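You operate a simulated robot arm through the tools that you are given. There is no shell and no other tool. Be economical: measure what you need, move in short steps, check, and stop when the job is done.

Carry out the task below with a simulated robot arm. There is one attempt and no reset: what you move stays moved.

## Task
Brush the slide way clean, then oil a patch on its bare end.
Fine: row slide to row 5 to reach it; small brown brush; pale felt pad, wetted in the oil dish; brush and pad back where they stood; slide right out again. Set down upright: small brown brush, pale felt pad. A coat counts when it lies all over at full strength: go over it till it gets no stronger. What is to be rubbed or washed off counts as gone when no trace of it is left.

Only the result counts: the job must be done as asked and must still hold three seconds after the hand-in. Knocking over, shifting, dropping, spilling or breaking anything else fails it.

## Robot
A 6-joint arm with a two-finger parallel gripper, fixed in place. Base frame: the origin is at the foot of the arm, x ahead of it, y to its left, z up; the work surface is at about z = 0.79. Units: m, rad, N and s.
With the tool pointing down near the work surface it reaches from about 0.24 to 0.64 m from the base axis. Its first joint turns from -1.152 to 1.152 rad. Payload 2.7 kg.
The TCP is the grasp point between the finger pads, 0.023 m short of the fingertips. In the tool frame z runs along the fingers and y along their closing line. The gripper opens to 0.094 m. The fingers are 0.038 m wide and 0.01 m thick; the gripper's body (0.054 by 0.096 m) begins 0.039 m behind the TCP.
Orientation is told as [roll, pitch, yaw] about the base's x, y, z axes, in that order, counted from this pose: with the fingers straight down and closing along the base's y, the tool's x points along the base's -x, its y along +y and its z along -z.

## Interface
- The arm moves only by the tool send_rows. Its argument "increments" is one flat list of numbers, 7 for each row, row after row: the shift along the base's x, y, z in m, then the turn, a rotation vector about the base's x, y, z in rad, then the finger opening in m, from 0 to 0.094. In form: [x, y, z, rx, ry, rz, hand, x, y, z, rx, ry, rz, hand, ...]. A call has 1 to 20 rows; each row shifts and turns the commanded pose from where the row before left it. Rows are played at 5 a second. More than 0.05 m and 0.15 rad between two rows, or a gripper value outside its range, and nothing of the call is played. A pose out of reach is approached as far as the arm can. The call stops where the force on the tool passes 80 N (or 10 N more than at its start, if that is more) or the arm is blocked; 0.2 s more then pass. The fingers move at their own pace (about 0.045 m/s each) and stop on an object; they squeeze with about 38 N. The grip force told is the motor's: it shows also when the fingers shut on nothing. Time passes only in rows, and 0.2 s behind the last, so rows that do not move let the fingers close. It gives the time, the measured TCP pose, the force on the tool (base axes), the opening and the grip force at its end, in the units of the frame above (readings bear some noise), with the torque about the TCP (base axes, N m) and any sound that the robot's microphone picked up.
- Cameras (640 x 400 px; columns grow to the right, rows downward): "scene" is fixed at [0.0699, -0.4373, 1.4104]; the picture's right is [0.79, -0.61, 0.00], its down [-0.35, -0.45, -0.83] and it looks along [0.51, 0.65, -0.56] (base axes); focal length 362 px, centre (320, 200). "wrist" rides on the gripper at [0.086, 0.016, -0.075] in the tool frame; the picture's right is [-0.18, 0.98, 0.00], its down [-0.58, -0.11, -0.81] and it looks along [-0.79, -0.15, 0.59] (tool axes); focal length 243 px, centre (320, 200). There is no depth. A picture from a camera that has moved, and an enlarged one, comes with that camera's place and axes in the base frame and with its lens. The place of the scene camera against the robot may be out by one fixed shift of up to 0.012 m in any direction.
- camera(camera): a new picture of that camera. The clock stands still meanwhile.
- zoom(camera, box): a new picture of the part [left, top, right, bottom] of that camera's present view, enlarged. The clock stands still meanwhile.
- sign_off(): hands the job in; it is judged then, once.

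Work in short steps. Places have to be worked out from the pictures, the camera data and where the tool is seen: move nearer, look again, correct. Check each grasp and each placing, and mend what went wrong. You have 120 turns and 64 pictures in all, those below and enlarged ones among them. Open the gripper and draw the arm clear of the work before you hand the job in, unless the task says otherwise; then end with one line.

The tools are called after "Emit:" by a JSON object that holds its "api" and its "payload". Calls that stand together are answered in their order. send_rows: Moves the arm, as the interface text tells. Its arguments: {"type":"object","properties":{"increments":{"type":"array","items":{"type":"number"}}},"required":["increments"]} The other tools are called the same way: camera (camera) takes a picture; zoom (camera, box) takes an enlarged picture of a part of a camera's view; sign_off () hands the job in.

At the start:

```text
t: 0.0
position: [0.4081, -0.0299, 1.094]
tool_rot: [0.0, -0.002, 0.001]
ft_force: [0.1, 1.0, -0.6]
wrist_torque: [-0.01, 0.01, -0.03]
grip_width: 0.0939
gripper_force: 0.1
```

scene: 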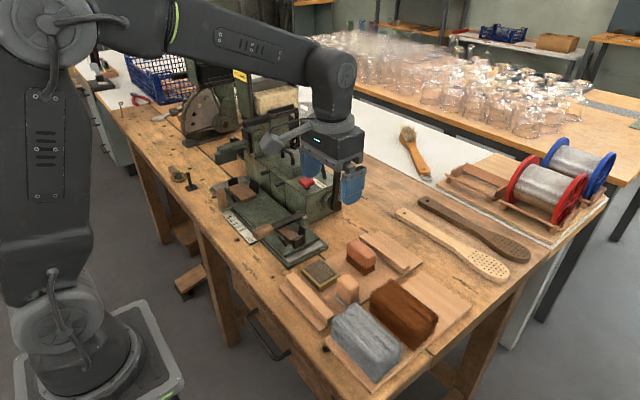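
wrist: 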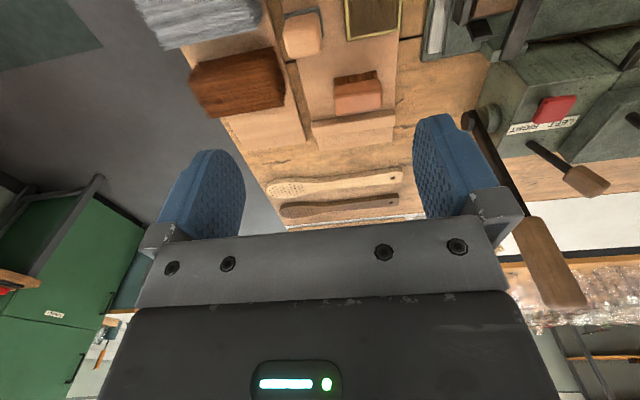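

I begin by looking closely at the machine's slide and the tools in the scene view.

Emit:
{"api": "zoom", "payload": {"camera": "scene", "box": [200, 100, 360, 280]}}

Emit:
{"api": "zoom", "payload": {"camera": "scene", "box": [260, 220, 480, 390]}}

```text
2.22 times, centred on (280, 190) of scene
camera zoom: at [0.0699, -0.4373, 1.4104], right [0.79, -0.61, 0.0], down [-0.35, -0.45, -0.83], along [0.51, 0.65, -0.56], focal length 806 px, centre (409, 222)
```

zoom: 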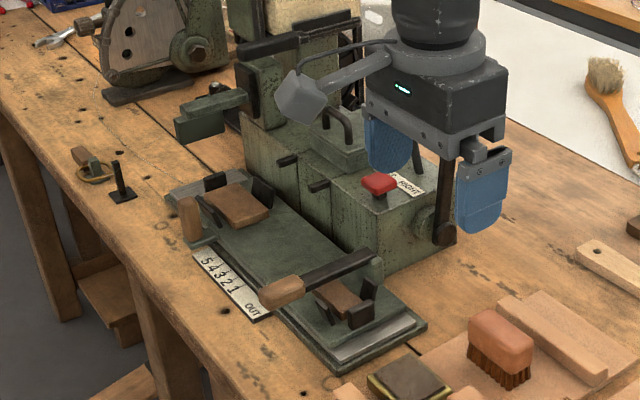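

```text
2.35 times, centred on (370, 305) of scene
camera zoom: at [0.0699, -0.4373, 1.4104], right [0.79, -0.61, 0.0], down [-0.35, -0.45, -0.83], along [0.51, 0.65, -0.56], focal length 853 px, centre (202, -47)
```

zoom: 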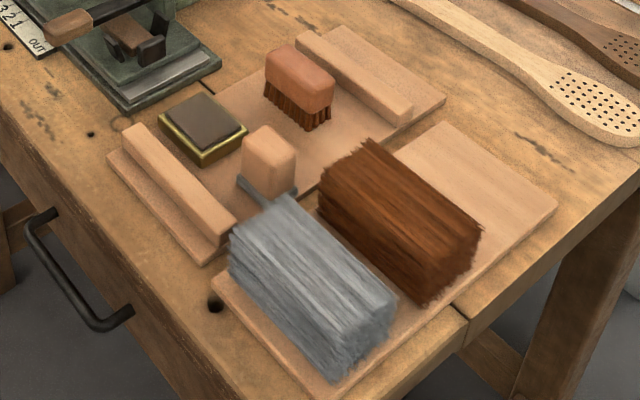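

The scale runs along +y at about x=0.37, from "OUT" at y≈0.22 to "5" at y≈0.37. I move the hand back and up to look down on it with the wrist camera.

Emit:
{"api": "send_rows", "payload": {"increments": [-0.03, 0.02, 0.02, 0, 0, 0, 0.094, -0.03, 0.04, 0.01, 0, 0, 0, 0.094, -0.03, 0.04, 0.01, 0, 0, 0, 0.094, -0.02, 0.04, 0, 0, 0, 0, 0.094, 0, 0.04, 0, 0, 0, 0, 0.094, 0, 0.03, 0, 0, 0, 0, 0.094]}}

Emit:
{"api": "camera", "payload": {"camera": "wrist"}}

Emit:
{"api": "zoom", "payload": {"camera": "scene", "box": [210, 150, 340, 270]}}

```text
refused: row 2 steps farther than a row can; nothing moved
```

```text
59 pictures are left
camera wrist: at [0.3217, -0.0143, 1.1684], right [0.19, 0.98, 0.0], down [0.58, -0.11, 0.81], along [0.79, -0.15, -0.59], focal length 243 px, centre (320, 200)
```

wrist: 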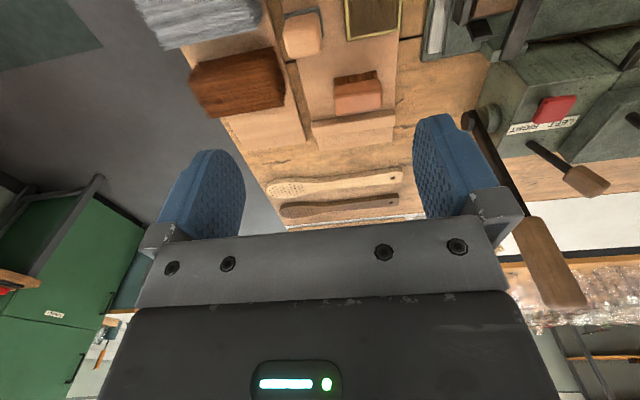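

```text
3.33 times, centred on (275, 210) of scene
camera zoom: at [0.0699, -0.4373, 1.4104], right [0.79, -0.61, 0.0], down [-0.35, -0.45, -0.83], along [0.51, 0.65, -0.56], focal length 1208 px, centre (470, 167)
```

zoom: 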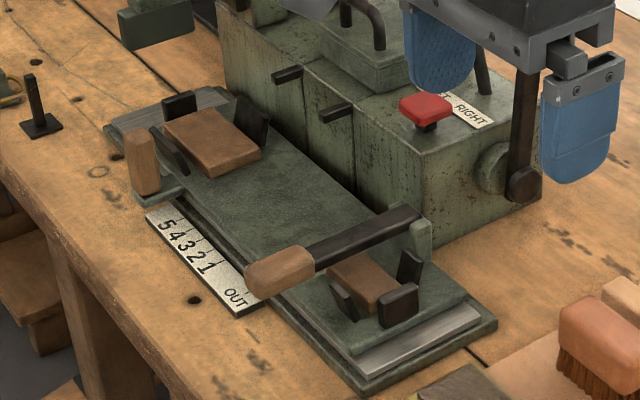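

The row step was too long; I repeat with smaller steps.

Emit:
{"api": "send_rows", "payload": {"increments": [-0.03, 0.02, 0.02, 0, 0, 0, 0.094, -0.025, 0.035, 0.01, 0, 0, 0, 0.094, -0.025, 0.035, 0.01, 0, 0, 0, 0.094, -0.02, 0.04, 0, 0, 0, 0, 0.094, -0.01, 0.04, 0, 0, 0, 0, 0.094, 0, 0.03, 0, 0, 0, 0, 0.094]}}

Emit:
{"api": "camera", "payload": {"camera": "wrist"}}

Emit:
{"api": "camera", "payload": {"camera": "scene"}}

```text
t: 1.4
position: [0.2978, 0.1698, 1.1371]
tool_rot: [0.002, -0.002, -0.004]
ft_force: [-1.2, 1.6, -0.1]
wrist_torque: [-0.02, -0.01, 0.02]
grip_width: 0.0942
gripper_force: 0.1
```

```text
57 pictures are left
camera wrist: at [0.2116, 0.1852, 1.2108], right [0.19, 0.98, 0.0], down [0.58, -0.11, 0.81], along [0.79, -0.15, -0.59], focal length 243 px, centre (320, 200)
```

wrist: 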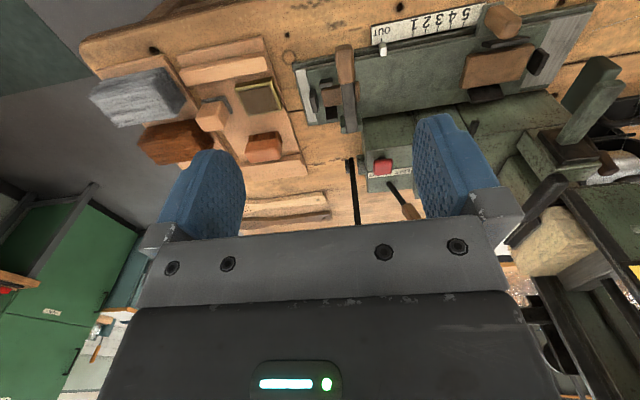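

```text
56 pictures are left
```

scene: 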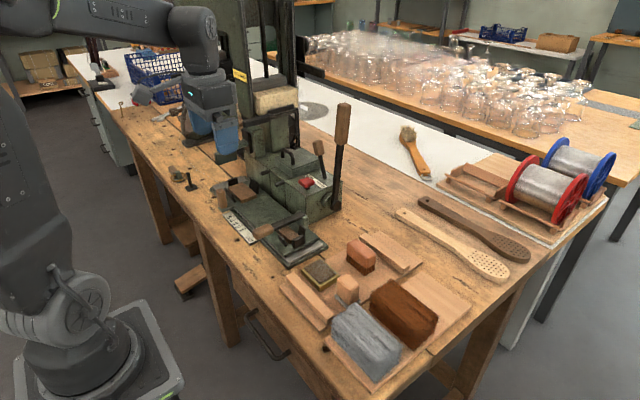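

The pointer (white pin) stands at OUT; the upright wooden handle at the slide's +y end seems to move it. I zoom in to see details.

Emit:
{"api": "zoom", "payload": {"camera": "wrist", "box": [290, 0, 610, 140]}}

Emit:
{"api": "zoom", "payload": {"camera": "wrist", "box": [150, 30, 350, 200]}}

Emit:
{"api": "zoom", "payload": {"camera": "scene", "box": [210, 150, 340, 270]}}

```text
2.00 times, centred on (450, 70) of wrist
camera zoom: at [0.2116, 0.1852, 1.2108], right [0.19, 0.98, 0.0], down [0.58, -0.11, 0.81], along [0.79, -0.15, -0.59], focal length 485 px, centre (60, 460)
```

zoom: 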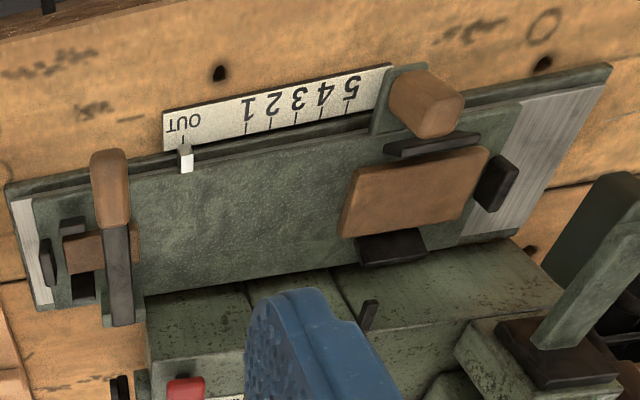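

```text
2.35 times, centred on (250, 115) of wrist
camera zoom: at [0.2116, 0.1852, 1.2108], right [0.19, 0.98, 0.0], down [0.58, -0.11, 0.81], along [0.79, -0.15, -0.59], focal length 571 px, centre (485, 400)
```

zoom: 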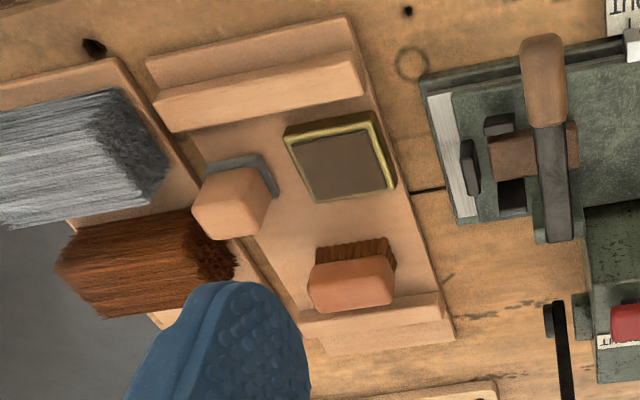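

```text
3.33 times, centred on (275, 210) of scene
camera zoom: at [0.0699, -0.4373, 1.4104], right [0.79, -0.61, 0.0], down [-0.35, -0.45, -0.83], along [0.51, 0.65, -0.56], focal length 1208 px, centre (470, 167)
```

zoom: 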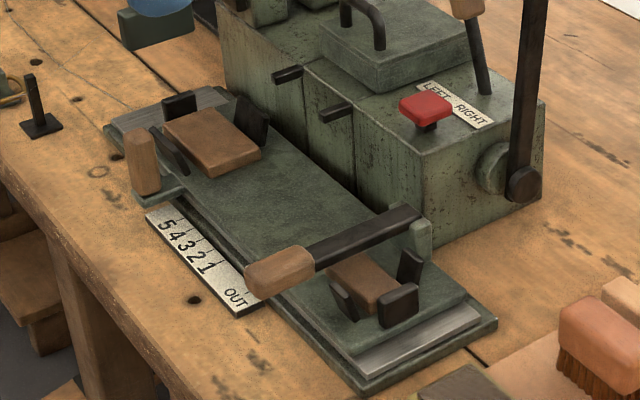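

The slide's pointer needs about 0.113 m of +y travel. There is a green arm of the machine at around (0.42, 0.45, 0.95), so I go close carefully at x≈0.30 and look again.

Emit:
{"api": "send_rows", "payload": {"increments": [0, 0.04, 0, 0, 0, 0, 0.094, -0.01, 0.045, 0, 0, 0, 0, 0.094, -0.01, 0.045, -0.01, 0, 0, 0, 0.094, -0.01, 0.04, -0.02, 0, 0, 0, 0.094, 0, 0.03, -0.02, 0, 0, 0, 0.094, 0, 0, -0.02, 0, 0, 0, 0.094]}}

Emit:
{"api": "camera", "payload": {"camera": "wrist"}}

Emit:
{"api": "zoom", "payload": {"camera": "scene", "box": [140, 50, 320, 220]}}

```text
t: 2.8
position: [0.2693, 0.3701, 1.0626]
tool_rot: [0.0, -0.002, 0.0]
ft_force: [0.7, -0.2, -0.4]
wrist_torque: [-0.02, 0.0, 0.02]
grip_width: 0.0941
gripper_force: 0.0
```

```text
52 pictures are left
camera wrist: at [0.1831, 0.3868, 1.1375], right [0.19, 0.98, 0.0], down [0.58, -0.11, 0.81], along [0.79, -0.15, -0.59], focal length 243 px, centre (320, 200)
```

wrist: 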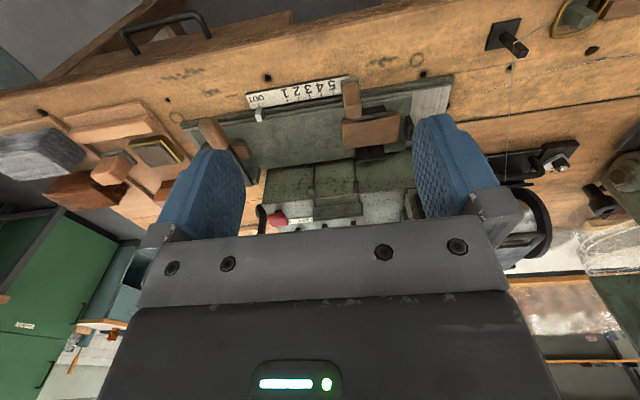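

```text
2.35 times, centred on (230, 135) of scene
camera zoom: at [0.0699, -0.4373, 1.4104], right [0.79, -0.61, 0.0], down [-0.35, -0.45, -0.83], along [0.51, 0.65, -0.56], focal length 853 px, centre (532, 353)
```

zoom: 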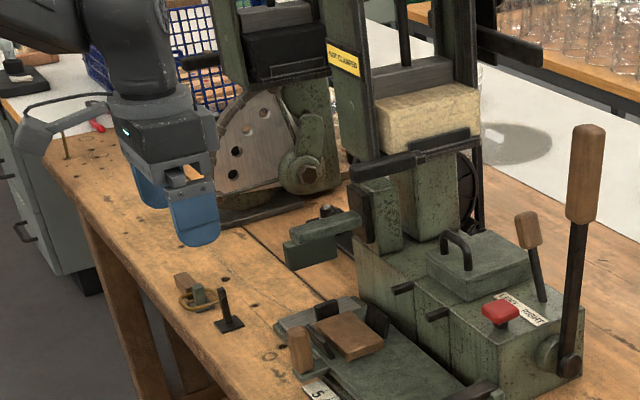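

The handle is at about (0.364, 0.393), top z≈0.87; the green block overhangs beyond x≈0.39, so I tilt the hand back toward the base (-0.45 rad about y) and approach along the tool axis.

Emit:
{"api": "send_rows", "payload": {"increments": [0.01, 0.01, -0.02, 0, -0.15, 0, 0.07, 0.01, 0.013, -0.03, 0, -0.15, 0, 0.07, 0.01, 0, -0.03, 0, -0.15, 0, 0.07, 0.01, 0, -0.02, 0, 0, 0, 0.07, 0.012, 0, -0.025, 0, 0, 0, 0.07]}}

Emit:
{"api": "camera", "payload": {"camera": "wrist"}}

```text
t: 4.0
position: [0.3339, 0.3856, 0.9384]
tool_rot: [0.002, -0.452, -0.003]
ft_force: [-0.2, 0.0, -0.3]
wrist_torque: [0.01, -0.03, -0.01]
grip_width: 0.07
gripper_force: 0.1
out of reach, approached as far as the arm can: row 2, 3
```

```text
50 pictures are left
camera wrist: at [0.2237, 0.4013, 0.9676], right [0.17, 0.98, 0.08], down [0.17, -0.11, 0.98], along [0.97, -0.15, -0.19], focal length 243 px, centre (320, 200)
```

wrist: 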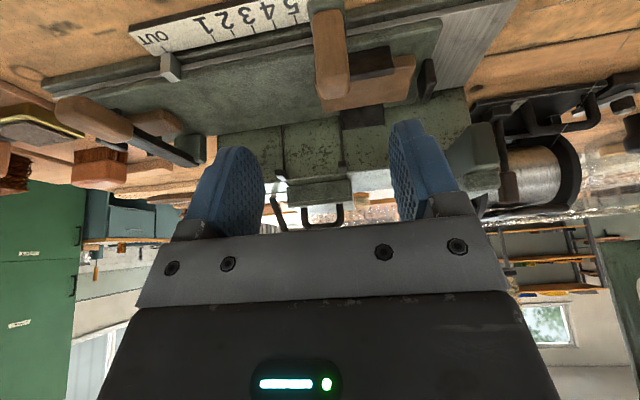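

Handle confirmed at (0.365, 0.393). I descend most of the way and check the pose.

Emit:
{"api": "send_rows", "payload": {"increments": [0.01, 0.004, -0.025, 0, 0, 0, 0.07, 0.01, 0.004, -0.03, 0, 0, 0, 0.07]}}

Emit:
{"api": "camera", "payload": {"camera": "wrist"}}

```text
t: 4.6
position: [0.3528, 0.3935, 0.8854]
tool_rot: [0.004, -0.452, -0.002]
ft_force: [-0.3, 0.6, -0.3]
wrist_torque: [0.01, 0.0, 0.0]
grip_width: 0.07
gripper_force: 0.1
```

```text
49 pictures are left
camera wrist: at [0.2427, 0.41, 0.9145], right [0.17, 0.98, 0.08], down [0.17, -0.11, 0.98], along [0.97, -0.15, -0.19], focal length 243 px, centre (320, 200)
```

wrist: 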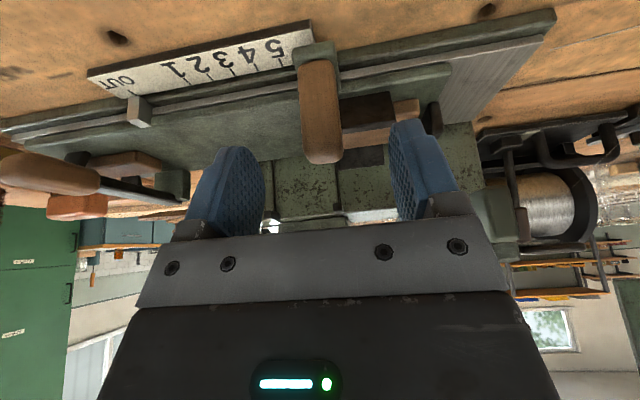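

The handle is centred between the fingers. I descend the last 3 cm and close on it.

Emit:
{"api": "send_rows", "payload": {"increments": [0.006, 0, -0.016, 0, 0, 0, 0.07, 0.005, 0, -0.015, 0, 0, 0, 0.07, 0, 0, 0, 0, 0, 0, 0, 0, 0, 0, 0, 0, 0, 0, 0, 0, 0, 0, 0, 0, 0]}}

Emit:
{"api": "camera", "payload": {"camera": "wrist"}}

```text
t: 5.8
position: [0.3633, 0.3949, 0.8537]
tool_rot: [0.005, -0.452, -0.001]
ft_force: [5.1, 15.9, -7.2]
wrist_torque: [-0.76, 0.37, -0.24]
grip_width: 0.0221
gripper_force: 27.2
```

```text
48 pictures are left
camera wrist: at [0.2533, 0.4104, 0.8818], right [0.16, 0.98, 0.08], down [0.17, -0.11, 0.98], along [0.97, -0.15, -0.19], focal length 243 px, centre (320, 200)
```

wrist: 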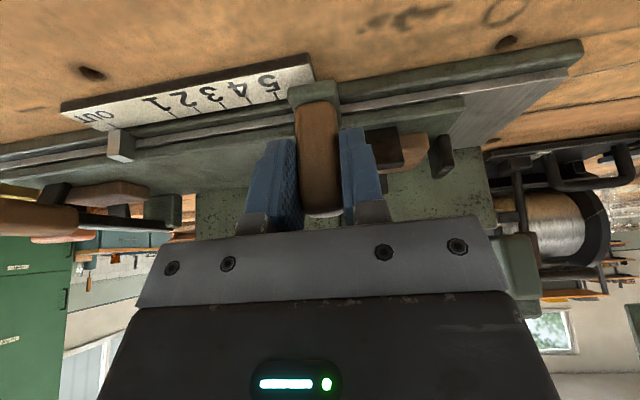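

Handle gripped (22 mm). I slide it +y in small steps, half-way first.

Emit:
{"api": "send_rows", "payload": {"increments": [0, 0.012, 0, 0, 0, 0, 0, 0, 0.015, 0, 0, 0, 0, 0, 0, 0.015, 0, 0, 0, 0, 0, 0, 0.015, 0, 0, 0, 0, 0]}}

Emit:
{"api": "camera", "payload": {"camera": "wrist"}}

```text
t: 6.8
position: [0.3641, 0.451, 0.8531]
tool_rot: [0.001, -0.452, -0.003]
ft_force: [7.0, 0.1, -4.8]
wrist_torque: [0.13, 0.02, 0.4]
grip_width: 0.0222
gripper_force: 45.1
```

```text
47 pictures are left
camera wrist: at [0.2534, 0.4676, 0.8818], right [0.17, 0.98, 0.08], down [0.17, -0.11, 0.98], along [0.97, -0.15, -0.19], focal length 243 px, centre (320, 200)
```

wrist: 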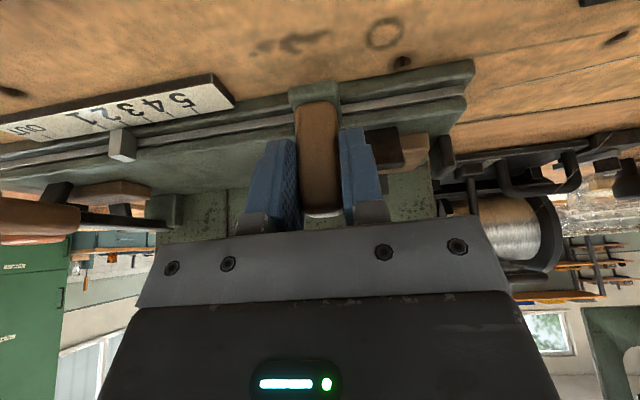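

The slide moves freely; pointer now between 1 and 2. Continue another 0.05 m.

Emit:
{"api": "send_rows", "payload": {"increments": [0, 0.015, 0, 0, 0, 0, 0, 0, 0.015, 0, 0, 0, 0, 0, 0, 0.015, 0, 0, 0, 0, 0, 0, 0.008, 0, 0, 0, 0, 0]}}

Emit:
{"api": "zoom", "payload": {"camera": "wrist", "box": [0, 60, 280, 220]}}

Emit:
{"api": "zoom", "payload": {"camera": "scene", "box": [190, 140, 350, 280]}}

```text
t: 7.8
position: [0.3637, 0.5055, 0.8527]
tool_rot: [0.001, -0.448, 0.004]
ft_force: [-40.8, 0.5, 8.6]
wrist_torque: [-0.5, -0.79, -0.75]
grip_width: 0.0222
gripper_force: 44.7
out of reach, approached as far as the arm can: row 4
```

```text
2.29 times, centred on (140, 140) of wrist
camera zoom: at [0.2534, 0.5202, 0.8822], right [0.16, 0.98, 0.08], down [0.17, -0.11, 0.98], along [0.97, -0.15, -0.19], focal length 555 px, centre (731, 337)
```

zoom: 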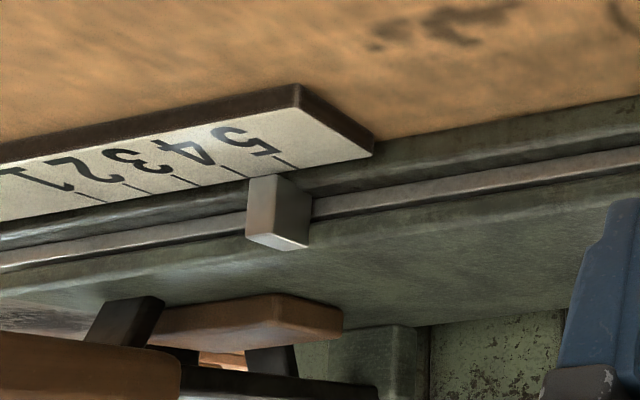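

```text
2.86 times, centred on (270, 210) of scene
camera zoom: at [0.0688, -0.4374, 1.4104], right [0.79, -0.61, 0.0], down [-0.35, -0.45, -0.83], along [0.51, 0.65, -0.56], focal length 1036 px, centre (463, 171)
```

zoom: 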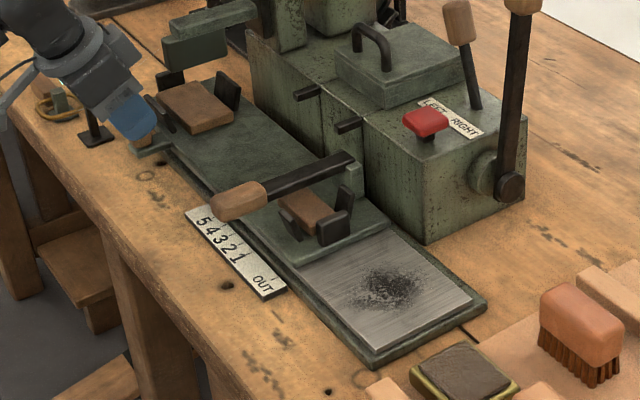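

The way is exposed, with a grimy patch on it; the pointer is just short of the "5" tick and the arm is near its reach limit. I straighten the tilt a little and ease 4 mm further.

Emit:
{"api": "send_rows", "payload": {"increments": [0, 0, 0, 0, 0.1, 0, 0, 0, 0.002, 0, 0, 0.05, 0, 0, 0, 0.002, 0, 0, 0, 0, 0, 0, 0, 0, 0, 0, 0, 0]}}

Emit:
{"api": "zoom", "payload": {"camera": "wrist", "box": [0, 40, 280, 200]}}

```text
t: 8.8
position: [0.3663, 0.5077, 0.8535]
tool_rot: [0.003, -0.3, 0.002]
ft_force: [-32.8, -1.5, 11.0]
wrist_torque: [-0.48, 0.6, -0.56]
grip_width: 0.0217
gripper_force: 44.4
```

```text
2.29 times, centred on (140, 120) of wrist
camera zoom: at [0.262, 0.5227, 0.8984], right [0.17, 0.98, 0.06], down [0.32, -0.11, 0.94], along [0.93, -0.15, -0.33], focal length 555 px, centre (731, 383)
```

zoom: 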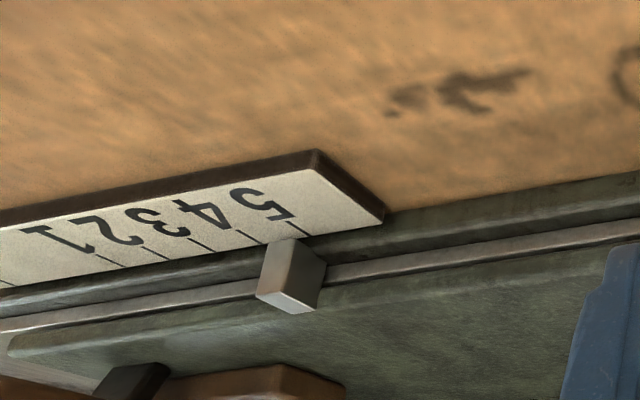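

Travel so far is 0.113 m and the pointer still looks slightly short. I ease on in 2 mm steps, watching for an end-stop force.

Emit:
{"api": "send_rows", "payload": {"increments": [0, 0.002, 0, 0, 0, 0, 0, 0, 0.002, 0, 0, 0, 0, 0, 0, 0, 0, 0, 0, 0, 0]}}

Emit:
{"api": "zoom", "payload": {"camera": "scene", "box": [225, 190, 305, 260]}}

```text
t: 9.6
position: [0.3673, 0.5113, 0.8532]
tool_rot: [0.001, -0.301, 0.0]
ft_force: [-32.4, 1.8, 11.7]
wrist_torque: [-0.47, 0.42, -0.71]
grip_width: 0.0218
gripper_force: 44.9
```

```text
5.71 times, centred on (265, 225) of scene
camera zoom: at [0.0691, -0.4374, 1.4104], right [0.79, -0.61, 0.0], down [-0.35, -0.45, -0.83], along [0.51, 0.65, -0.56], focal length 2071 px, centre (634, 57)
```

zoom: 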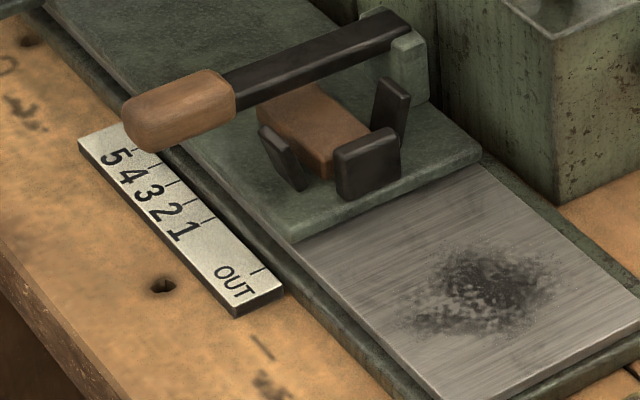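

Travel is 0.116 m and the dirt lies clear of the slide. I relax the sideways force, then look at the pointer once more from above after opening.

Emit:
{"api": "send_rows", "payload": {"increments": [-0.003, 0, 0, 0, 0, 0, 0, -0.002, 0, 0, 0, 0, 0, 0, 0, 0, 0, 0, 0, 0, 0]}}

```text
t: 10.4
position: [0.3661, 0.5072, 0.852]
tool_rot: [0.0, -0.306, -0.004]
ft_force: [4.3, 0.0, 3.0]
wrist_torque: [-0.35, 0.53, 0.81]
grip_width: 0.0216
gripper_force: 44.7
```

It settled to y=0.507 (force now near zero). I open and back off along the tool axis.

Emit:
{"api": "send_rows", "payload": {"increments": [0, 0, 0, 0, 0, 0, 0.07, 0, 0, 0, 0, 0, 0, 0.07, 0, 0, 0, 0, 0, 0, 0.07, -0.007, 0, 0.03, 0, 0, 0, 0.07, -0.015, -0.01, 0.04, 0, 0, 0, 0.07, -0.015, -0.02, 0.04, 0, 0.1, 0, 0.07, -0.01, -0.03, 0.03, 0, 0.1, 0, 0.07, 0, -0.04, 0.02, 0, 0.1, 0, 0.07, 0, -0.04, 0.02, 0, 0, 0, 0.07]}}

Emit:
{"api": "zoom", "payload": {"camera": "wrist", "box": [180, 40, 420, 190]}}

```text
t: 12.4
position: [0.3244, 0.366, 1.0364]
tool_rot: [0.0, 0.0, 0.0]
ft_force: [-0.7, -0.3, -0.1]
wrist_torque: [0.01, -0.01, 0.0]
grip_width: 0.0702
gripper_force: 0.0
out of reach, approached as far as the arm can: row 5
```

```text
2.67 times, centred on (300, 115) of wrist
camera zoom: at [0.2389, 0.382, 1.1105], right [0.19, 0.98, 0.0], down [0.58, -0.11, 0.81], along [0.79, -0.15, -0.59], focal length 647 px, centre (373, 427)
```

zoom: 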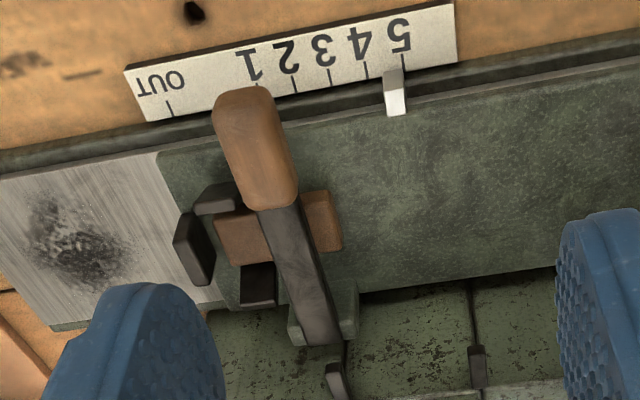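

The pointer sits ~4 mm short of 5 (I dragged it back when relaxing). I'll nudge the handle from its -y side with closed fingers to y≈0.511.

Emit:
{"api": "send_rows", "payload": {"increments": [0.01, 0.03, -0.03, 0, -0.1, 0, 0, 0.01, 0.035, -0.03, 0, -0.1, 0, 0, 0.005, 0.03, -0.03, 0, -0.1, 0, 0, 0.005, 0.002, -0.03, 0, 0, 0, 0, 0.006, 0, -0.03, 0, 0, 0, 0, 0.005, 0, -0.029, 0, 0, 0, 0, 0, 0, 0, 0, 0, 0, 0]}}

```text
t: 14.0
position: [0.3652, 0.4622, 0.8534]
tool_rot: [-0.002, -0.301, 0.0]
ft_force: [0.6, -0.3, 0.4]
wrist_torque: [0.01, 0.0, -0.01]
grip_width: 0.0
gripper_force: 38.1
```

Clear of contact at y=0.462. I push to about y=0.491.

Emit:
{"api": "send_rows", "payload": {"increments": [0, 0.012, 0, 0, 0, 0, 0, 0, 0.01, 0, 0, 0, 0, 0, 0, 0.004, 0, 0, 0, 0, 0, 0, 0.003, 0, 0, 0, 0, 0]}}

Emit:
{"api": "zoom", "payload": {"camera": "wrist", "box": [0, 40, 320, 200]}}

```text
t: 15.0
position: [0.3659, 0.4907, 0.853]
tool_rot: [-0.003, -0.3, -0.004]
ft_force: [-3.0, -11.9, 4.8]
wrist_torque: [0.17, -0.08, 0.05]
grip_width: 0.0
gripper_force: 38.1
```

```text
2.00 times, centred on (160, 120) of wrist
camera zoom: at [0.2604, 0.5067, 0.898], right [0.18, 0.98, 0.05], down [0.32, -0.11, 0.94], along [0.93, -0.15, -0.33], focal length 485 px, centre (640, 360)
```

zoom: 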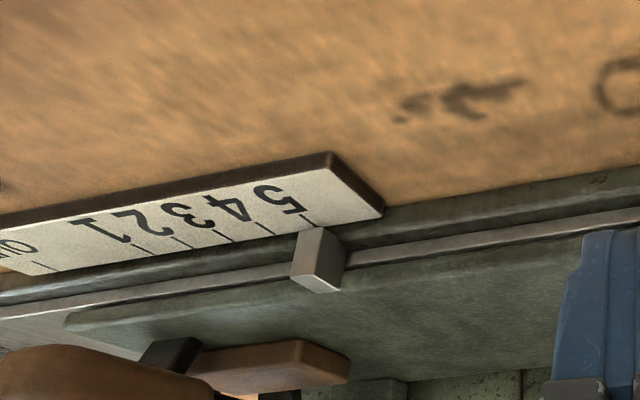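

Pointer is now lined up with 5. I back off, rise clear, and go to look at the tools near (0.45, 0).

Emit:
{"api": "send_rows", "payload": {"increments": [0, -0.015, 0, 0, 0, 0, 0, -0.01, -0.005, 0.04, 0, 0, 0, 0, -0.015, -0.02, 0.04, 0, 0, 0, 0, -0.01, -0.03, 0.035, 0, 0.1, 0, 0.03, 0, -0.04, 0.02, 0, 0.1, 0, 0.05, 0, -0.045, 0.015, 0, 0.1, 0, 0.08, 0.005, -0.045, 0, 0, 0, 0, 0.094, 0.005, -0.045, 0, 0, 0, 0, 0.094, 0.005, -0.045, 0, 0, 0, 0, 0.094, 0.005, -0.045, 0, 0, 0, 0, 0.094, 0.005, -0.045, 0, 0, 0, 0, 0.094, 0.005, -0.045, 0, 0, 0, 0, 0.094, 0.005, -0.045, -0.02, 0, 0, 0, 0.094, 0.005, -0.04, -0.02, 0, 0, 0, 0.094]}}

Emit:
{"api": "camera", "payload": {"camera": "wrist"}}

Emit:
{"api": "zoom", "payload": {"camera": "scene", "box": [220, 180, 380, 300]}}

```text
t: 18.0
position: [0.3702, -0.0205, 0.9614]
tool_rot: [0.0, -0.001, 0.0]
ft_force: [-0.2, 0.5, -0.2]
wrist_torque: [-0.04, 0.03, 0.02]
grip_width: 0.0942
gripper_force: 0.1
```

```text
40 pictures are left
camera wrist: at [0.2835, -0.0037, 1.0359], right [0.18, 0.98, 0.0], down [0.58, -0.11, 0.81], along [0.79, -0.15, -0.59], focal length 243 px, centre (320, 200)
```

wrist: 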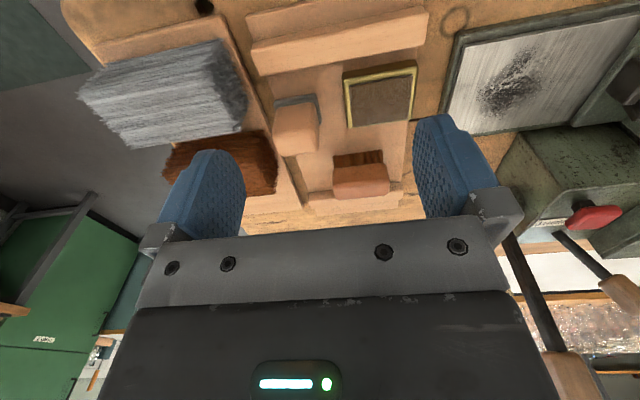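

```text
3.33 times, centred on (300, 240) of scene
camera zoom: at [0.0699, -0.4373, 1.4104], right [0.79, -0.61, 0.0], down [-0.35, -0.45, -0.83], along [0.51, 0.65, -0.56], focal length 1208 px, centre (387, 67)
```

zoom: 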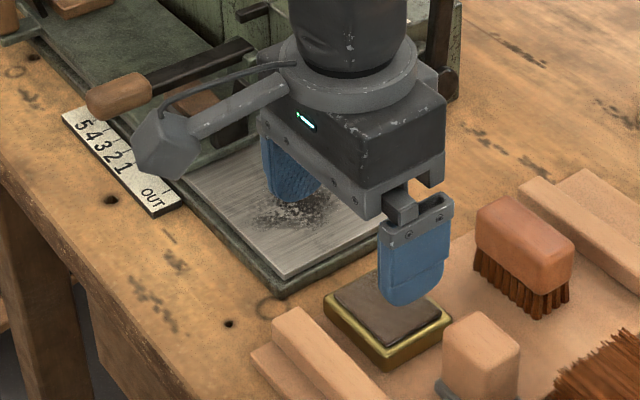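

Brush block is at about (0.512, 0.006), long side (~0.07) along y, top z≈0.855. I hover above it for a check.

Emit:
{"api": "send_rows", "payload": {"increments": [0.045, 0.01, -0.01, 0, 0, 0, 0.094, 0.045, 0.008, -0.01, 0, 0, 0, 0.094, 0.045, 0.008, -0.01, 0, 0, 0, 0.094, 0.003, 0, -0.01, 0, 0, 0, 0.094]}}

Emit:
{"api": "camera", "payload": {"camera": "wrist"}}

Emit:
{"api": "zoom", "payload": {"camera": "scene", "box": [280, 180, 440, 300]}}

```text
t: 19.0
position: [0.5087, 0.0089, 0.9232]
tool_rot: [-0.001, -0.001, -0.002]
ft_force: [-0.4, -0.4, 0.0]
wrist_torque: [0.0, 0.0, -0.01]
grip_width: 0.094
gripper_force: 0.0
```

```text
38 pictures are left
camera wrist: at [0.4223, 0.0251, 0.9977], right [0.19, 0.98, 0.0], down [0.58, -0.11, 0.81], along [0.79, -0.15, -0.59], focal length 243 px, centre (320, 200)
```

wrist: 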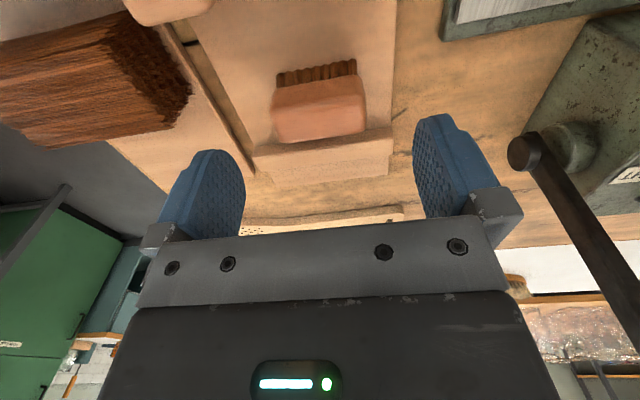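

```text
3.33 times, centred on (360, 240) of scene
camera zoom: at [0.07, -0.4373, 1.4104], right [0.79, -0.61, 0.0], down [-0.35, -0.45, -0.83], along [0.51, 0.65, -0.56], focal length 1208 px, centre (187, 67)
```

zoom: 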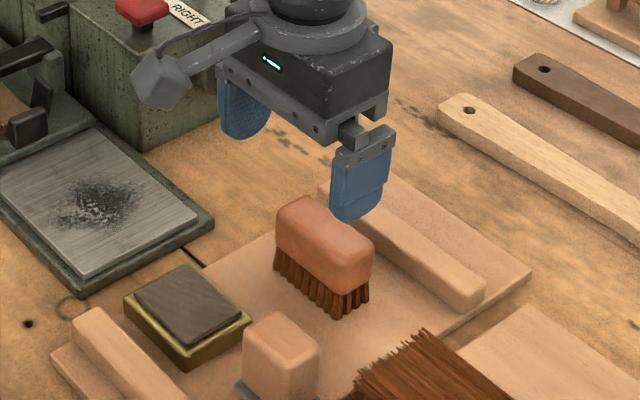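

Brush refined to about (0.524, 0.005), top ~0.85. I descend to z≈0.84 and close.

Emit:
{"api": "send_rows", "payload": {"increments": [0.008, -0.002, -0.03, 0, 0, 0, 0.094, 0.007, -0.002, -0.03, 0, 0, 0, 0.094, 0, 0, -0.023, 0, 0, 0, 0.094, 0, 0, 0, 0, 0, 0, 0.05, 0, 0, 0, 0, 0, 0, 0.05, 0, 0, 0, 0, 0, 0, 0.05]}}

Emit:
{"api": "zoom", "payload": {"camera": "scene", "box": [280, 180, 440, 300]}}

Emit:
{"api": "camera", "payload": {"camera": "wrist"}}

```text
t: 20.4
position: [0.521, 0.002, 0.8409]
tool_rot: [0.0, -0.002, -0.002]
ft_force: [0.7, 0.1, -1.1]
wrist_torque: [0.06, 0.0, -0.04]
grip_width: 0.071
gripper_force: 37.8
```

```text
3.33 times, centred on (360, 240) of scene
camera zoom: at [0.0699, -0.4373, 1.4104], right [0.79, -0.61, 0.0], down [-0.35, -0.45, -0.83], along [0.51, 0.65, -0.56], focal length 1208 px, centre (187, 67)
```

zoom: 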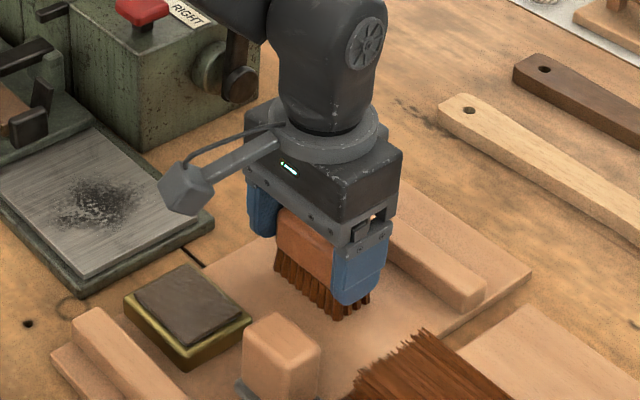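

```text
35 pictures are left
camera wrist: at [0.4354, 0.0184, 0.9146], right [0.19, 0.98, 0.0], down [0.58, -0.11, 0.81], along [0.79, -0.15, -0.59], focal length 243 px, centre (320, 200)
```

wrist: 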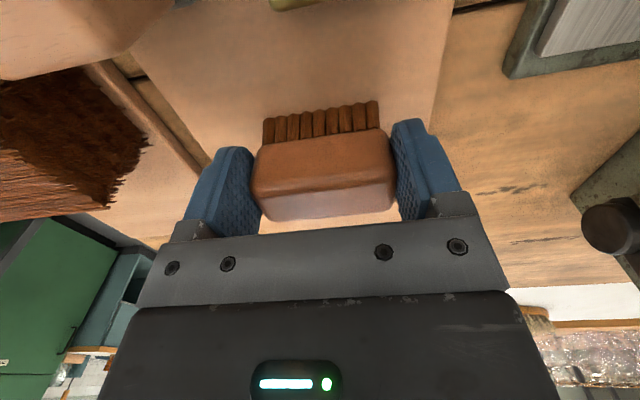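

Brush is held (71 mm). I lift and carry it above the dirt at about (0.445, 0.143), stopping high.

Emit:
{"api": "send_rows", "payload": {"increments": [0, 0, 0.03, 0, 0, 0, 0.05, 0, 0, 0.04, 0, 0, 0, 0.05, -0.019, 0.035, 0, 0, 0, 0, 0.05, -0.019, 0.035, 0, 0, 0, 0, 0.05, -0.019, 0.035, 0, 0, 0, 0, 0.05, -0.019, 0.036, 0, 0, 0, 0, 0.05, 0, 0, -0.02, 0, 0, 0, 0.05]}}

Emit:
{"api": "zoom", "payload": {"camera": "scene", "box": [240, 170, 400, 290]}}

Emit:
{"api": "camera", "payload": {"camera": "wrist"}}

```text
t: 22.0
position: [0.4464, 0.1454, 0.8925]
tool_rot: [0.001, -0.002, 0.0]
ft_force: [-0.2, 0.1, -0.5]
wrist_torque: [-0.01, 0.0, 0.01]
grip_width: 0.0714
gripper_force: 37.9
```

```text
3.33 times, centred on (320, 230) of scene
camera zoom: at [0.0699, -0.4373, 1.4104], right [0.79, -0.61, 0.0], down [-0.35, -0.45, -0.83], along [0.51, 0.65, -0.56], focal length 1208 px, centre (320, 100)
```

zoom: 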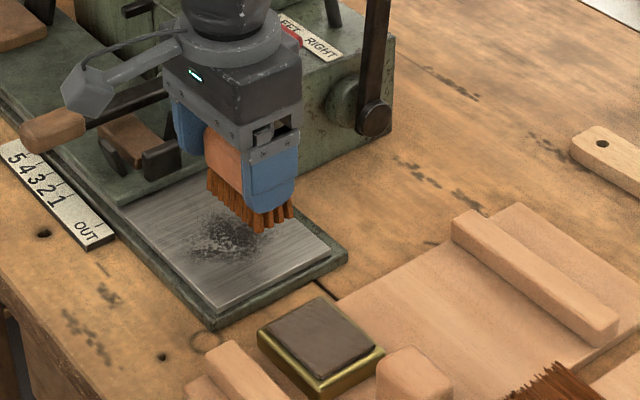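

```text
33 pictures are left
camera wrist: at [0.36, 0.1616, 0.967], right [0.19, 0.98, 0.0], down [0.58, -0.11, 0.81], along [0.79, -0.15, -0.59], focal length 243 px, centre (320, 200)
```

wrist: 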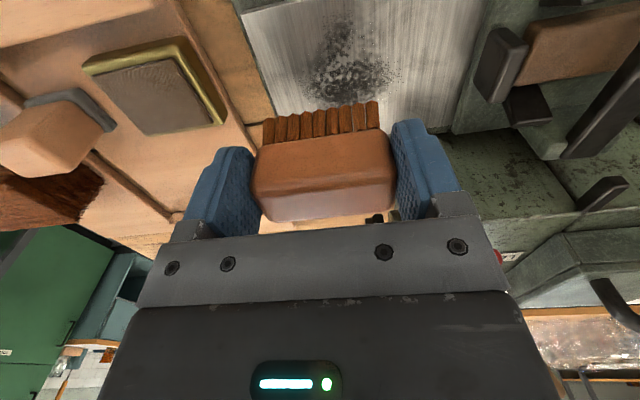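

Using the wrist view, the dirt spans x≈0.405–0.455, y≈0.136–0.192 at z≈0.82. I move over its start edge and descend gently, watching force.

Emit:
{"api": "send_rows", "payload": {"increments": [-0.028, 0.01, 0, 0, 0, 0, 0.05, -0.02, 0.008, -0.015, 0, 0, 0, 0.05, 0, 0, -0.01, 0, 0, 0, 0.05, 0, 0, -0.004, 0, 0, 0, 0.05, 0, 0, 0, 0, 0, 0, 0.05]}}

Emit:
{"api": "zoom", "payload": {"camera": "scene", "box": [240, 170, 360, 270]}}

```text
t: 23.2
position: [0.398, 0.163, 0.8622]
tool_rot: [-0.001, -0.001, -0.001]
ft_force: [-0.3, 0.3, -1.0]
wrist_torque: [0.01, 0.02, -0.02]
grip_width: 0.0712
gripper_force: 38.0
```

```text
4.00 times, centred on (300, 220) of scene
camera zoom: at [0.0699, -0.4373, 1.4104], right [0.79, -0.61, 0.0], down [-0.35, -0.45, -0.83], along [0.51, 0.65, -0.56], focal length 1450 px, centre (400, 120)
```

zoom: 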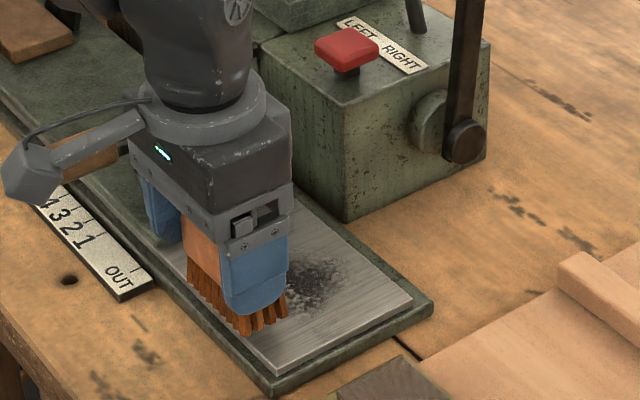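

Bristles look close to the way. I lower in 2 mm steps.

Emit:
{"api": "send_rows", "payload": {"increments": [0, 0, -0.002, 0, 0, 0, 0.05, 0, 0, -0.002, 0, 0, 0, 0.05, 0, 0, 0, 0, 0, 0, 0.05]}}

```text
t: 24.0
position: [0.3988, 0.1638, 0.857]
tool_rot: [-0.002, -0.002, -0.001]
ft_force: [0.8, 0.3, -1.3]
wrist_torque: [0.03, 0.02, 0.0]
grip_width: 0.0715
gripper_force: 38.2
```

Emit:
{"api": "send_rows", "payload": {"increments": [0, 0, -0.002, 0, 0, 0, 0.05, 0, 0, -0.002, 0, 0, 0, 0.05, 0, 0, 0, 0, 0, 0, 0.05]}}

```text
t: 24.8
position: [0.3987, 0.1627, 0.8538]
tool_rot: [0.0, -0.002, -0.003]
ft_force: [-0.2, 0.0, -0.7]
wrist_torque: [-0.01, 0.02, -0.04]
grip_width: 0.0714
gripper_force: 38.5
```

No contact yet; lowering further.

Emit:
{"api": "send_rows", "payload": {"increments": [0, 0, -0.002, 0, 0, 0, 0.05, 0, 0, -0.002, 0, 0, 0, 0.05, 0, 0, 0, 0, 0, 0, 0.05]}}

Emit:
{"api": "camera", "payload": {"camera": "wrist"}}

```text
t: 25.6
position: [0.3991, 0.1625, 0.8501]
tool_rot: [-0.001, -0.001, -0.001]
ft_force: [0.7, -0.3, -1.1]
wrist_torque: [0.02, 0.02, 0.02]
grip_width: 0.0713
gripper_force: 37.5
```

```text
31 pictures are left
camera wrist: at [0.3129, 0.1783, 0.9239], right [0.19, 0.98, 0.0], down [0.58, -0.11, 0.81], along [0.79, -0.15, -0.59], focal length 243 px, centre (320, 200)
```

wrist: 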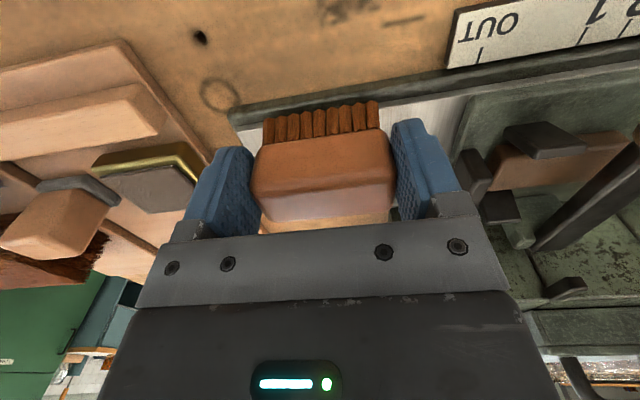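

Still no contact force; I continue down a few mm.

Emit:
{"api": "send_rows", "payload": {"increments": [0.008, 0, -0.002, 0, 0, 0, 0.05, 0, 0, -0.002, 0, 0, 0, 0.05, 0, 0, -0.001, 0, 0, 0, 0.05, 0, 0, 0, 0, 0, 0, 0.05]}}

```text
t: 26.6
position: [0.4091, 0.1636, 0.8463]
tool_rot: [0.004, -0.011, -0.002]
ft_force: [-2.3, -4.9, 39.4]
wrist_torque: [-0.21, -0.32, 0.03]
grip_width: 0.0712
gripper_force: 38.6
```

Contact at z≈0.847 (39 N). I ease up 1 mm and sweep back and forth in x across the dirt.

Emit:
{"api": "send_rows", "payload": {"increments": [0, 0, 0.0012, 0, 0, 0, 0.05, 0.012, 0, 0, 0, 0, 0, 0.05, 0.012, 0, 0, 0, 0, 0, 0.05, 0.012, 0, 0, 0, 0, 0, 0.05, 0.012, 0, 0, 0, 0, 0, 0.05, 0.01, 0, 0, 0, 0, 0, 0.05, -0.012, 0, 0, 0, 0, 0, 0.05, -0.012, 0, 0, 0, 0, 0, 0.05, -0.012, 0, 0, 0, 0, 0, 0.05, -0.012, 0, 0, 0, 0, 0, 0.05, -0.01, 0, 0, 0, 0, 0, 0.05]}}

Emit:
{"api": "zoom", "payload": {"camera": "scene", "box": [240, 170, 360, 270]}}

```text
t: 29.0
position: [0.4064, 0.1622, 0.8467]
tool_rot: [0.0, -0.005, -0.001]
ft_force: [5.7, 0.4, 14.2]
wrist_torque: [-0.26, -0.54, 0.1]
grip_width: 0.0714
gripper_force: 38.1
```

```text
4.00 times, centred on (300, 220) of scene
camera zoom: at [0.0699, -0.4374, 1.4104], right [0.79, -0.61, 0.0], down [-0.35, -0.45, -0.83], along [0.51, 0.65, -0.56], focal length 1450 px, centre (400, 120)
```

zoom: 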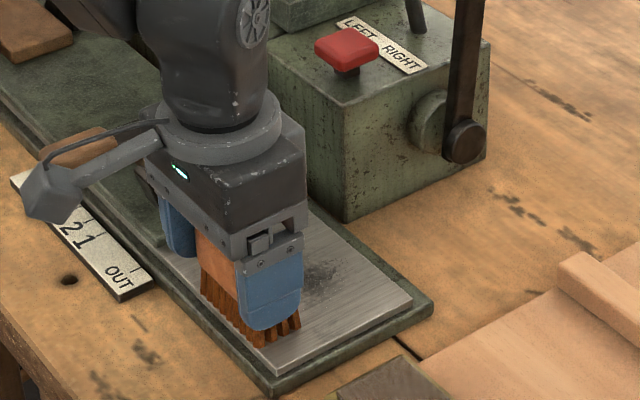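

It is fading. I repeat with wider sweeps at slightly shifted y.

Emit:
{"api": "send_rows", "payload": {"increments": [0, -0.01, 0, 0, 0, 0, 0.05, 0.014, 0, 0, 0, 0, 0, 0.05, 0.014, 0, 0, 0, 0, 0, 0.05, 0.014, 0, 0, 0, 0, 0, 0.05, 0.014, 0, 0, 0, 0, 0, 0.05, 0.012, 0, 0, 0, 0, 0, 0.05, 0, 0.01, 0, 0, 0, 0, 0.05, -0.014, 0, 0, 0, 0, 0, 0.05, -0.014, 0, 0, 0, 0, 0, 0.05, -0.014, 0, 0, 0, 0, 0, 0.05, -0.014, 0, 0, 0, 0, 0, 0.05, -0.012, 0, 0, 0, 0, 0, 0.05, 0, 0.01, 0, 0, 0, 0, 0.05, 0.014, 0, 0, 0, 0, 0, 0.05, 0.014, 0, 0, 0, 0, 0, 0.05, 0.014, 0, 0, 0, 0, 0, 0.05, 0.014, 0, 0, 0, 0, 0, 0.05, 0.012, 0, 0, 0, 0, 0, 0.05]}}

Emit:
{"api": "zoom", "payload": {"camera": "scene", "box": [240, 170, 360, 270]}}

```text
t: 32.8
position: [0.4766, 0.1718, 0.8453]
tool_rot: [0.0, -0.003, -0.001]
ft_force: [-2.0, 1.4, 8.6]
wrist_torque: [0.0, -0.05, 0.01]
grip_width: 0.071
gripper_force: 38.3
```

```text
4.00 times, centred on (300, 220) of scene
camera zoom: at [0.0697, -0.4373, 1.4104], right [0.79, -0.61, 0.0], down [-0.35, -0.45, -0.83], along [0.51, 0.65, -0.56], focal length 1450 px, centre (400, 120)
```

zoom: 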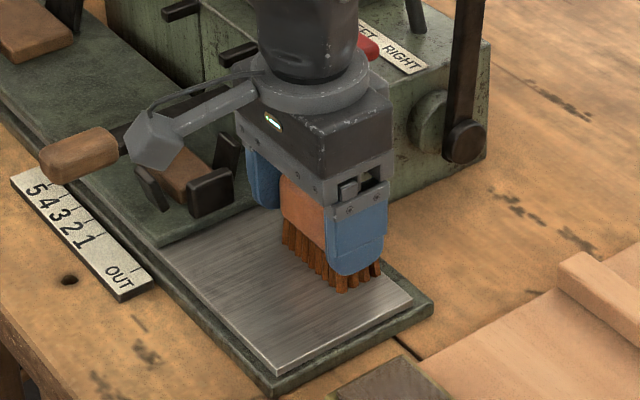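

Looks almost clean. More strokes along the range, at y 0.172, 0.182 and 0.15.

Emit:
{"api": "send_rows", "payload": {"increments": [-0.018, 0, 0, 0, 0, 0, 0.05, -0.018, 0, 0, 0, 0, 0, 0.05, -0.018, 0, 0, 0, 0, 0, 0.05, -0.016, 0, 0, 0, 0, 0, 0.05, 0, 0.01, 0, 0, 0, 0, 0.05, 0.018, 0, 0, 0, 0, 0, 0.05, 0.018, 0, 0, 0, 0, 0, 0.05, 0.018, 0, 0, 0, 0, 0, 0.05, 0.016, 0, 0, 0, 0, 0, 0.05, 0, -0.02, 0, 0, 0, 0, 0.05, 0, -0.015, 0, 0, 0, 0, 0.05, -0.018, 0, 0, 0, 0, 0, 0.05, -0.018, 0, 0, 0, 0, 0, 0.05, -0.018, 0, 0, 0, 0, 0, 0.05, -0.016, 0, 0, 0, 0, 0, 0.05, 0.018, 0.01, 0, 0, 0, 0, 0.05, 0.018, 0, 0, 0, 0, 0, 0.05, 0.018, 0, 0, 0, 0, 0, 0.05, 0.016, 0, 0, 0, 0, 0, 0.05, 0, 0, 0.03, 0, 0, 0, 0.05]}}

Emit:
{"api": "send_rows", "payload": {"increments": [0.01, -0.02, 0.03, 0, 0, 0, 0.05, 0.01, -0.03, 0.01, 0, 0, 0, 0.05]}}

Emit:
{"api": "zoom", "payload": {"camera": "scene", "box": [250, 180, 350, 265]}}

```text
t: 37.0
position: [0.4746, 0.1562, 0.8785]
tool_rot: [0.0, -0.001, -0.002]
ft_force: [0.6, -0.3, -1.0]
wrist_torque: [0.01, 0.02, -0.03]
grip_width: 0.0712
gripper_force: 38.2
```

```text
t: 37.6
position: [0.4947, 0.1055, 0.9152]
tool_rot: [0.0, -0.002, -0.002]
ft_force: [0.4, -0.4, -0.4]
wrist_torque: [0.05, 0.02, 0.01]
grip_width: 0.0712
gripper_force: 38.2
```

```text
4.71 times, centred on (300, 222) of scene
camera zoom: at [0.07, -0.4373, 1.4104], right [0.79, -0.61, 0.0], down [-0.35, -0.45, -0.83], along [0.51, 0.65, -0.56], focal length 1706 px, centre (414, 94)
```

zoom: 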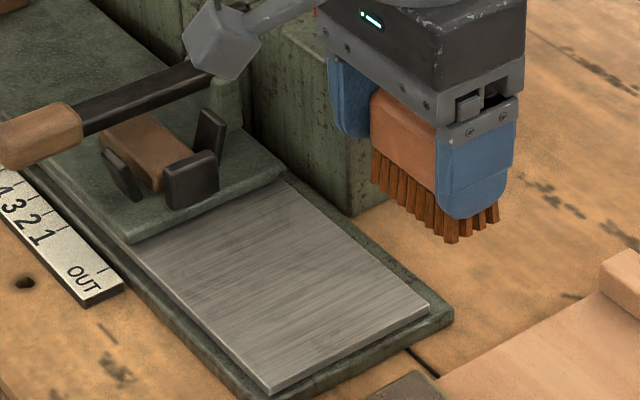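

The way looks clean. I carry the brush back to its spot (0.521, 0.002), first to just above.

Emit:
{"api": "send_rows", "payload": {"increments": [0.009, -0.034, 0, 0, 0, 0, 0.05, 0.009, -0.034, 0, 0, 0, 0, 0.05, 0.0083, -0.0345, -0.01, 0, 0, 0, 0.05, 0, 0, -0.03, 0, 0, 0, 0.05, 0, 0, -0.027, 0, 0, 0, 0.05, 0, 0, 0, 0, 0, 0, 0.05]}}

Emit:
{"api": "camera", "payload": {"camera": "wrist"}}

```text
t: 39.0
position: [0.5198, 0.0044, 0.8502]
tool_rot: [-0.001, -0.002, -0.002]
ft_force: [-1.0, -0.1, -0.6]
wrist_torque: [-0.01, 0.02, 0.01]
grip_width: 0.0713
gripper_force: 37.9
```

```text
27 pictures are left
camera wrist: at [0.4335, 0.0203, 0.9241], right [0.19, 0.98, 0.0], down [0.58, -0.11, 0.81], along [0.79, -0.15, -0.59], focal length 243 px, centre (320, 200)
```

wrist: 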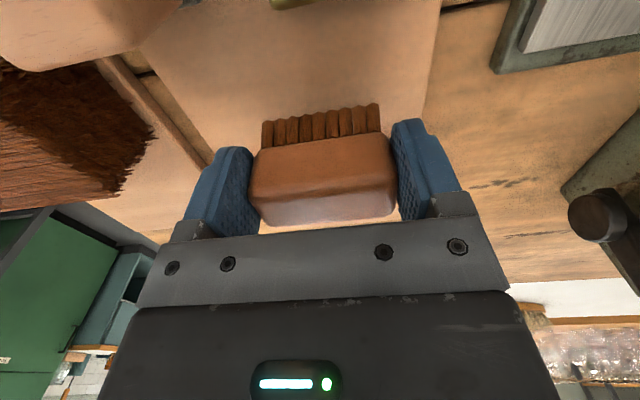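

Aligned within 2 mm of the start. I correct and lower in small steps to touch.

Emit:
{"api": "send_rows", "payload": {"increments": [0.001, -0.002, -0.005, 0, 0, 0, 0.05, 0, 0, -0.002, 0, 0, 0, 0.05, 0, 0, -0.001, 0, 0, 0, 0.05, 0, 0, 0, 0, 0, 0, 0.05]}}

```text
t: 40.0
position: [0.5201, 0.002, 0.8411]
tool_rot: [0.0, -0.002, -0.002]
ft_force: [-1.0, 0.4, -0.1]
wrist_torque: [0.01, 0.03, -0.04]
grip_width: 0.0713
gripper_force: 37.6
```

Emit:
{"api": "send_rows", "payload": {"increments": [0, 0, -0.001, 0, 0, 0, 0.05, 0, 0, -0.001, 0, 0, 0, 0.05, 0, 0, 0, 0, 0, 0, 0.05]}}

```text
t: 40.8
position: [0.5221, 0.0037, 0.8398]
tool_rot: [-0.001, -0.003, -0.003]
ft_force: [-0.6, -0.5, -0.7]
wrist_torque: [0.01, 0.0, 0.01]
grip_width: 0.0715
gripper_force: 38.2
```

Still no touch (brush probably slid up slightly in the grip). Lower two more mm.

Emit:
{"api": "send_rows", "payload": {"increments": [0, 0, -0.001, 0, 0, 0, 0.05, 0, 0, -0.001, 0, 0, 0, 0.05, 0, 0, 0, 0, 0, 0, 0.05]}}

```text
t: 41.6
position: [0.5231, 0.004, 0.8385]
tool_rot: [-0.001, -0.001, -0.003]
ft_force: [-0.7, -0.6, -0.3]
wrist_torque: [0.01, 0.04, -0.01]
grip_width: 0.0713
gripper_force: 37.8
```

Emit:
{"api": "send_rows", "payload": {"increments": [-0.001, -0.001, -0.001, 0, 0, 0, 0.05, 0, 0, -0.001, 0, 0, 0, 0.05, 0, 0, 0, 0, 0, 0, 0.05]}}

Emit:
{"api": "zoom", "payload": {"camera": "scene", "box": [310, 210, 410, 280]}}

```text
t: 42.4
position: [0.5214, 0.0022, 0.8372]
tool_rot: [-0.002, -0.004, -0.003]
ft_force: [-5.6, 0.7, 17.3]
wrist_torque: [0.1, 0.0, 0.03]
grip_width: 0.0712
gripper_force: 38.2
```

```text
5.71 times, centred on (360, 245) of scene
camera zoom: at [0.0695, -0.4373, 1.4104], right [0.79, -0.61, 0.0], down [-0.35, -0.45, -0.83], along [0.51, 0.65, -0.56], focal length 2071 px, centre (91, -57)
```

zoom: 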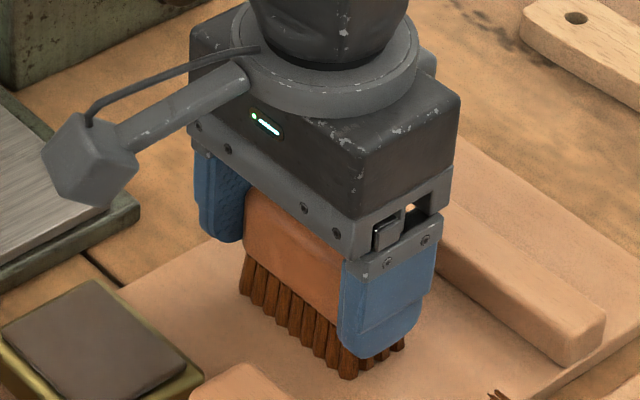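

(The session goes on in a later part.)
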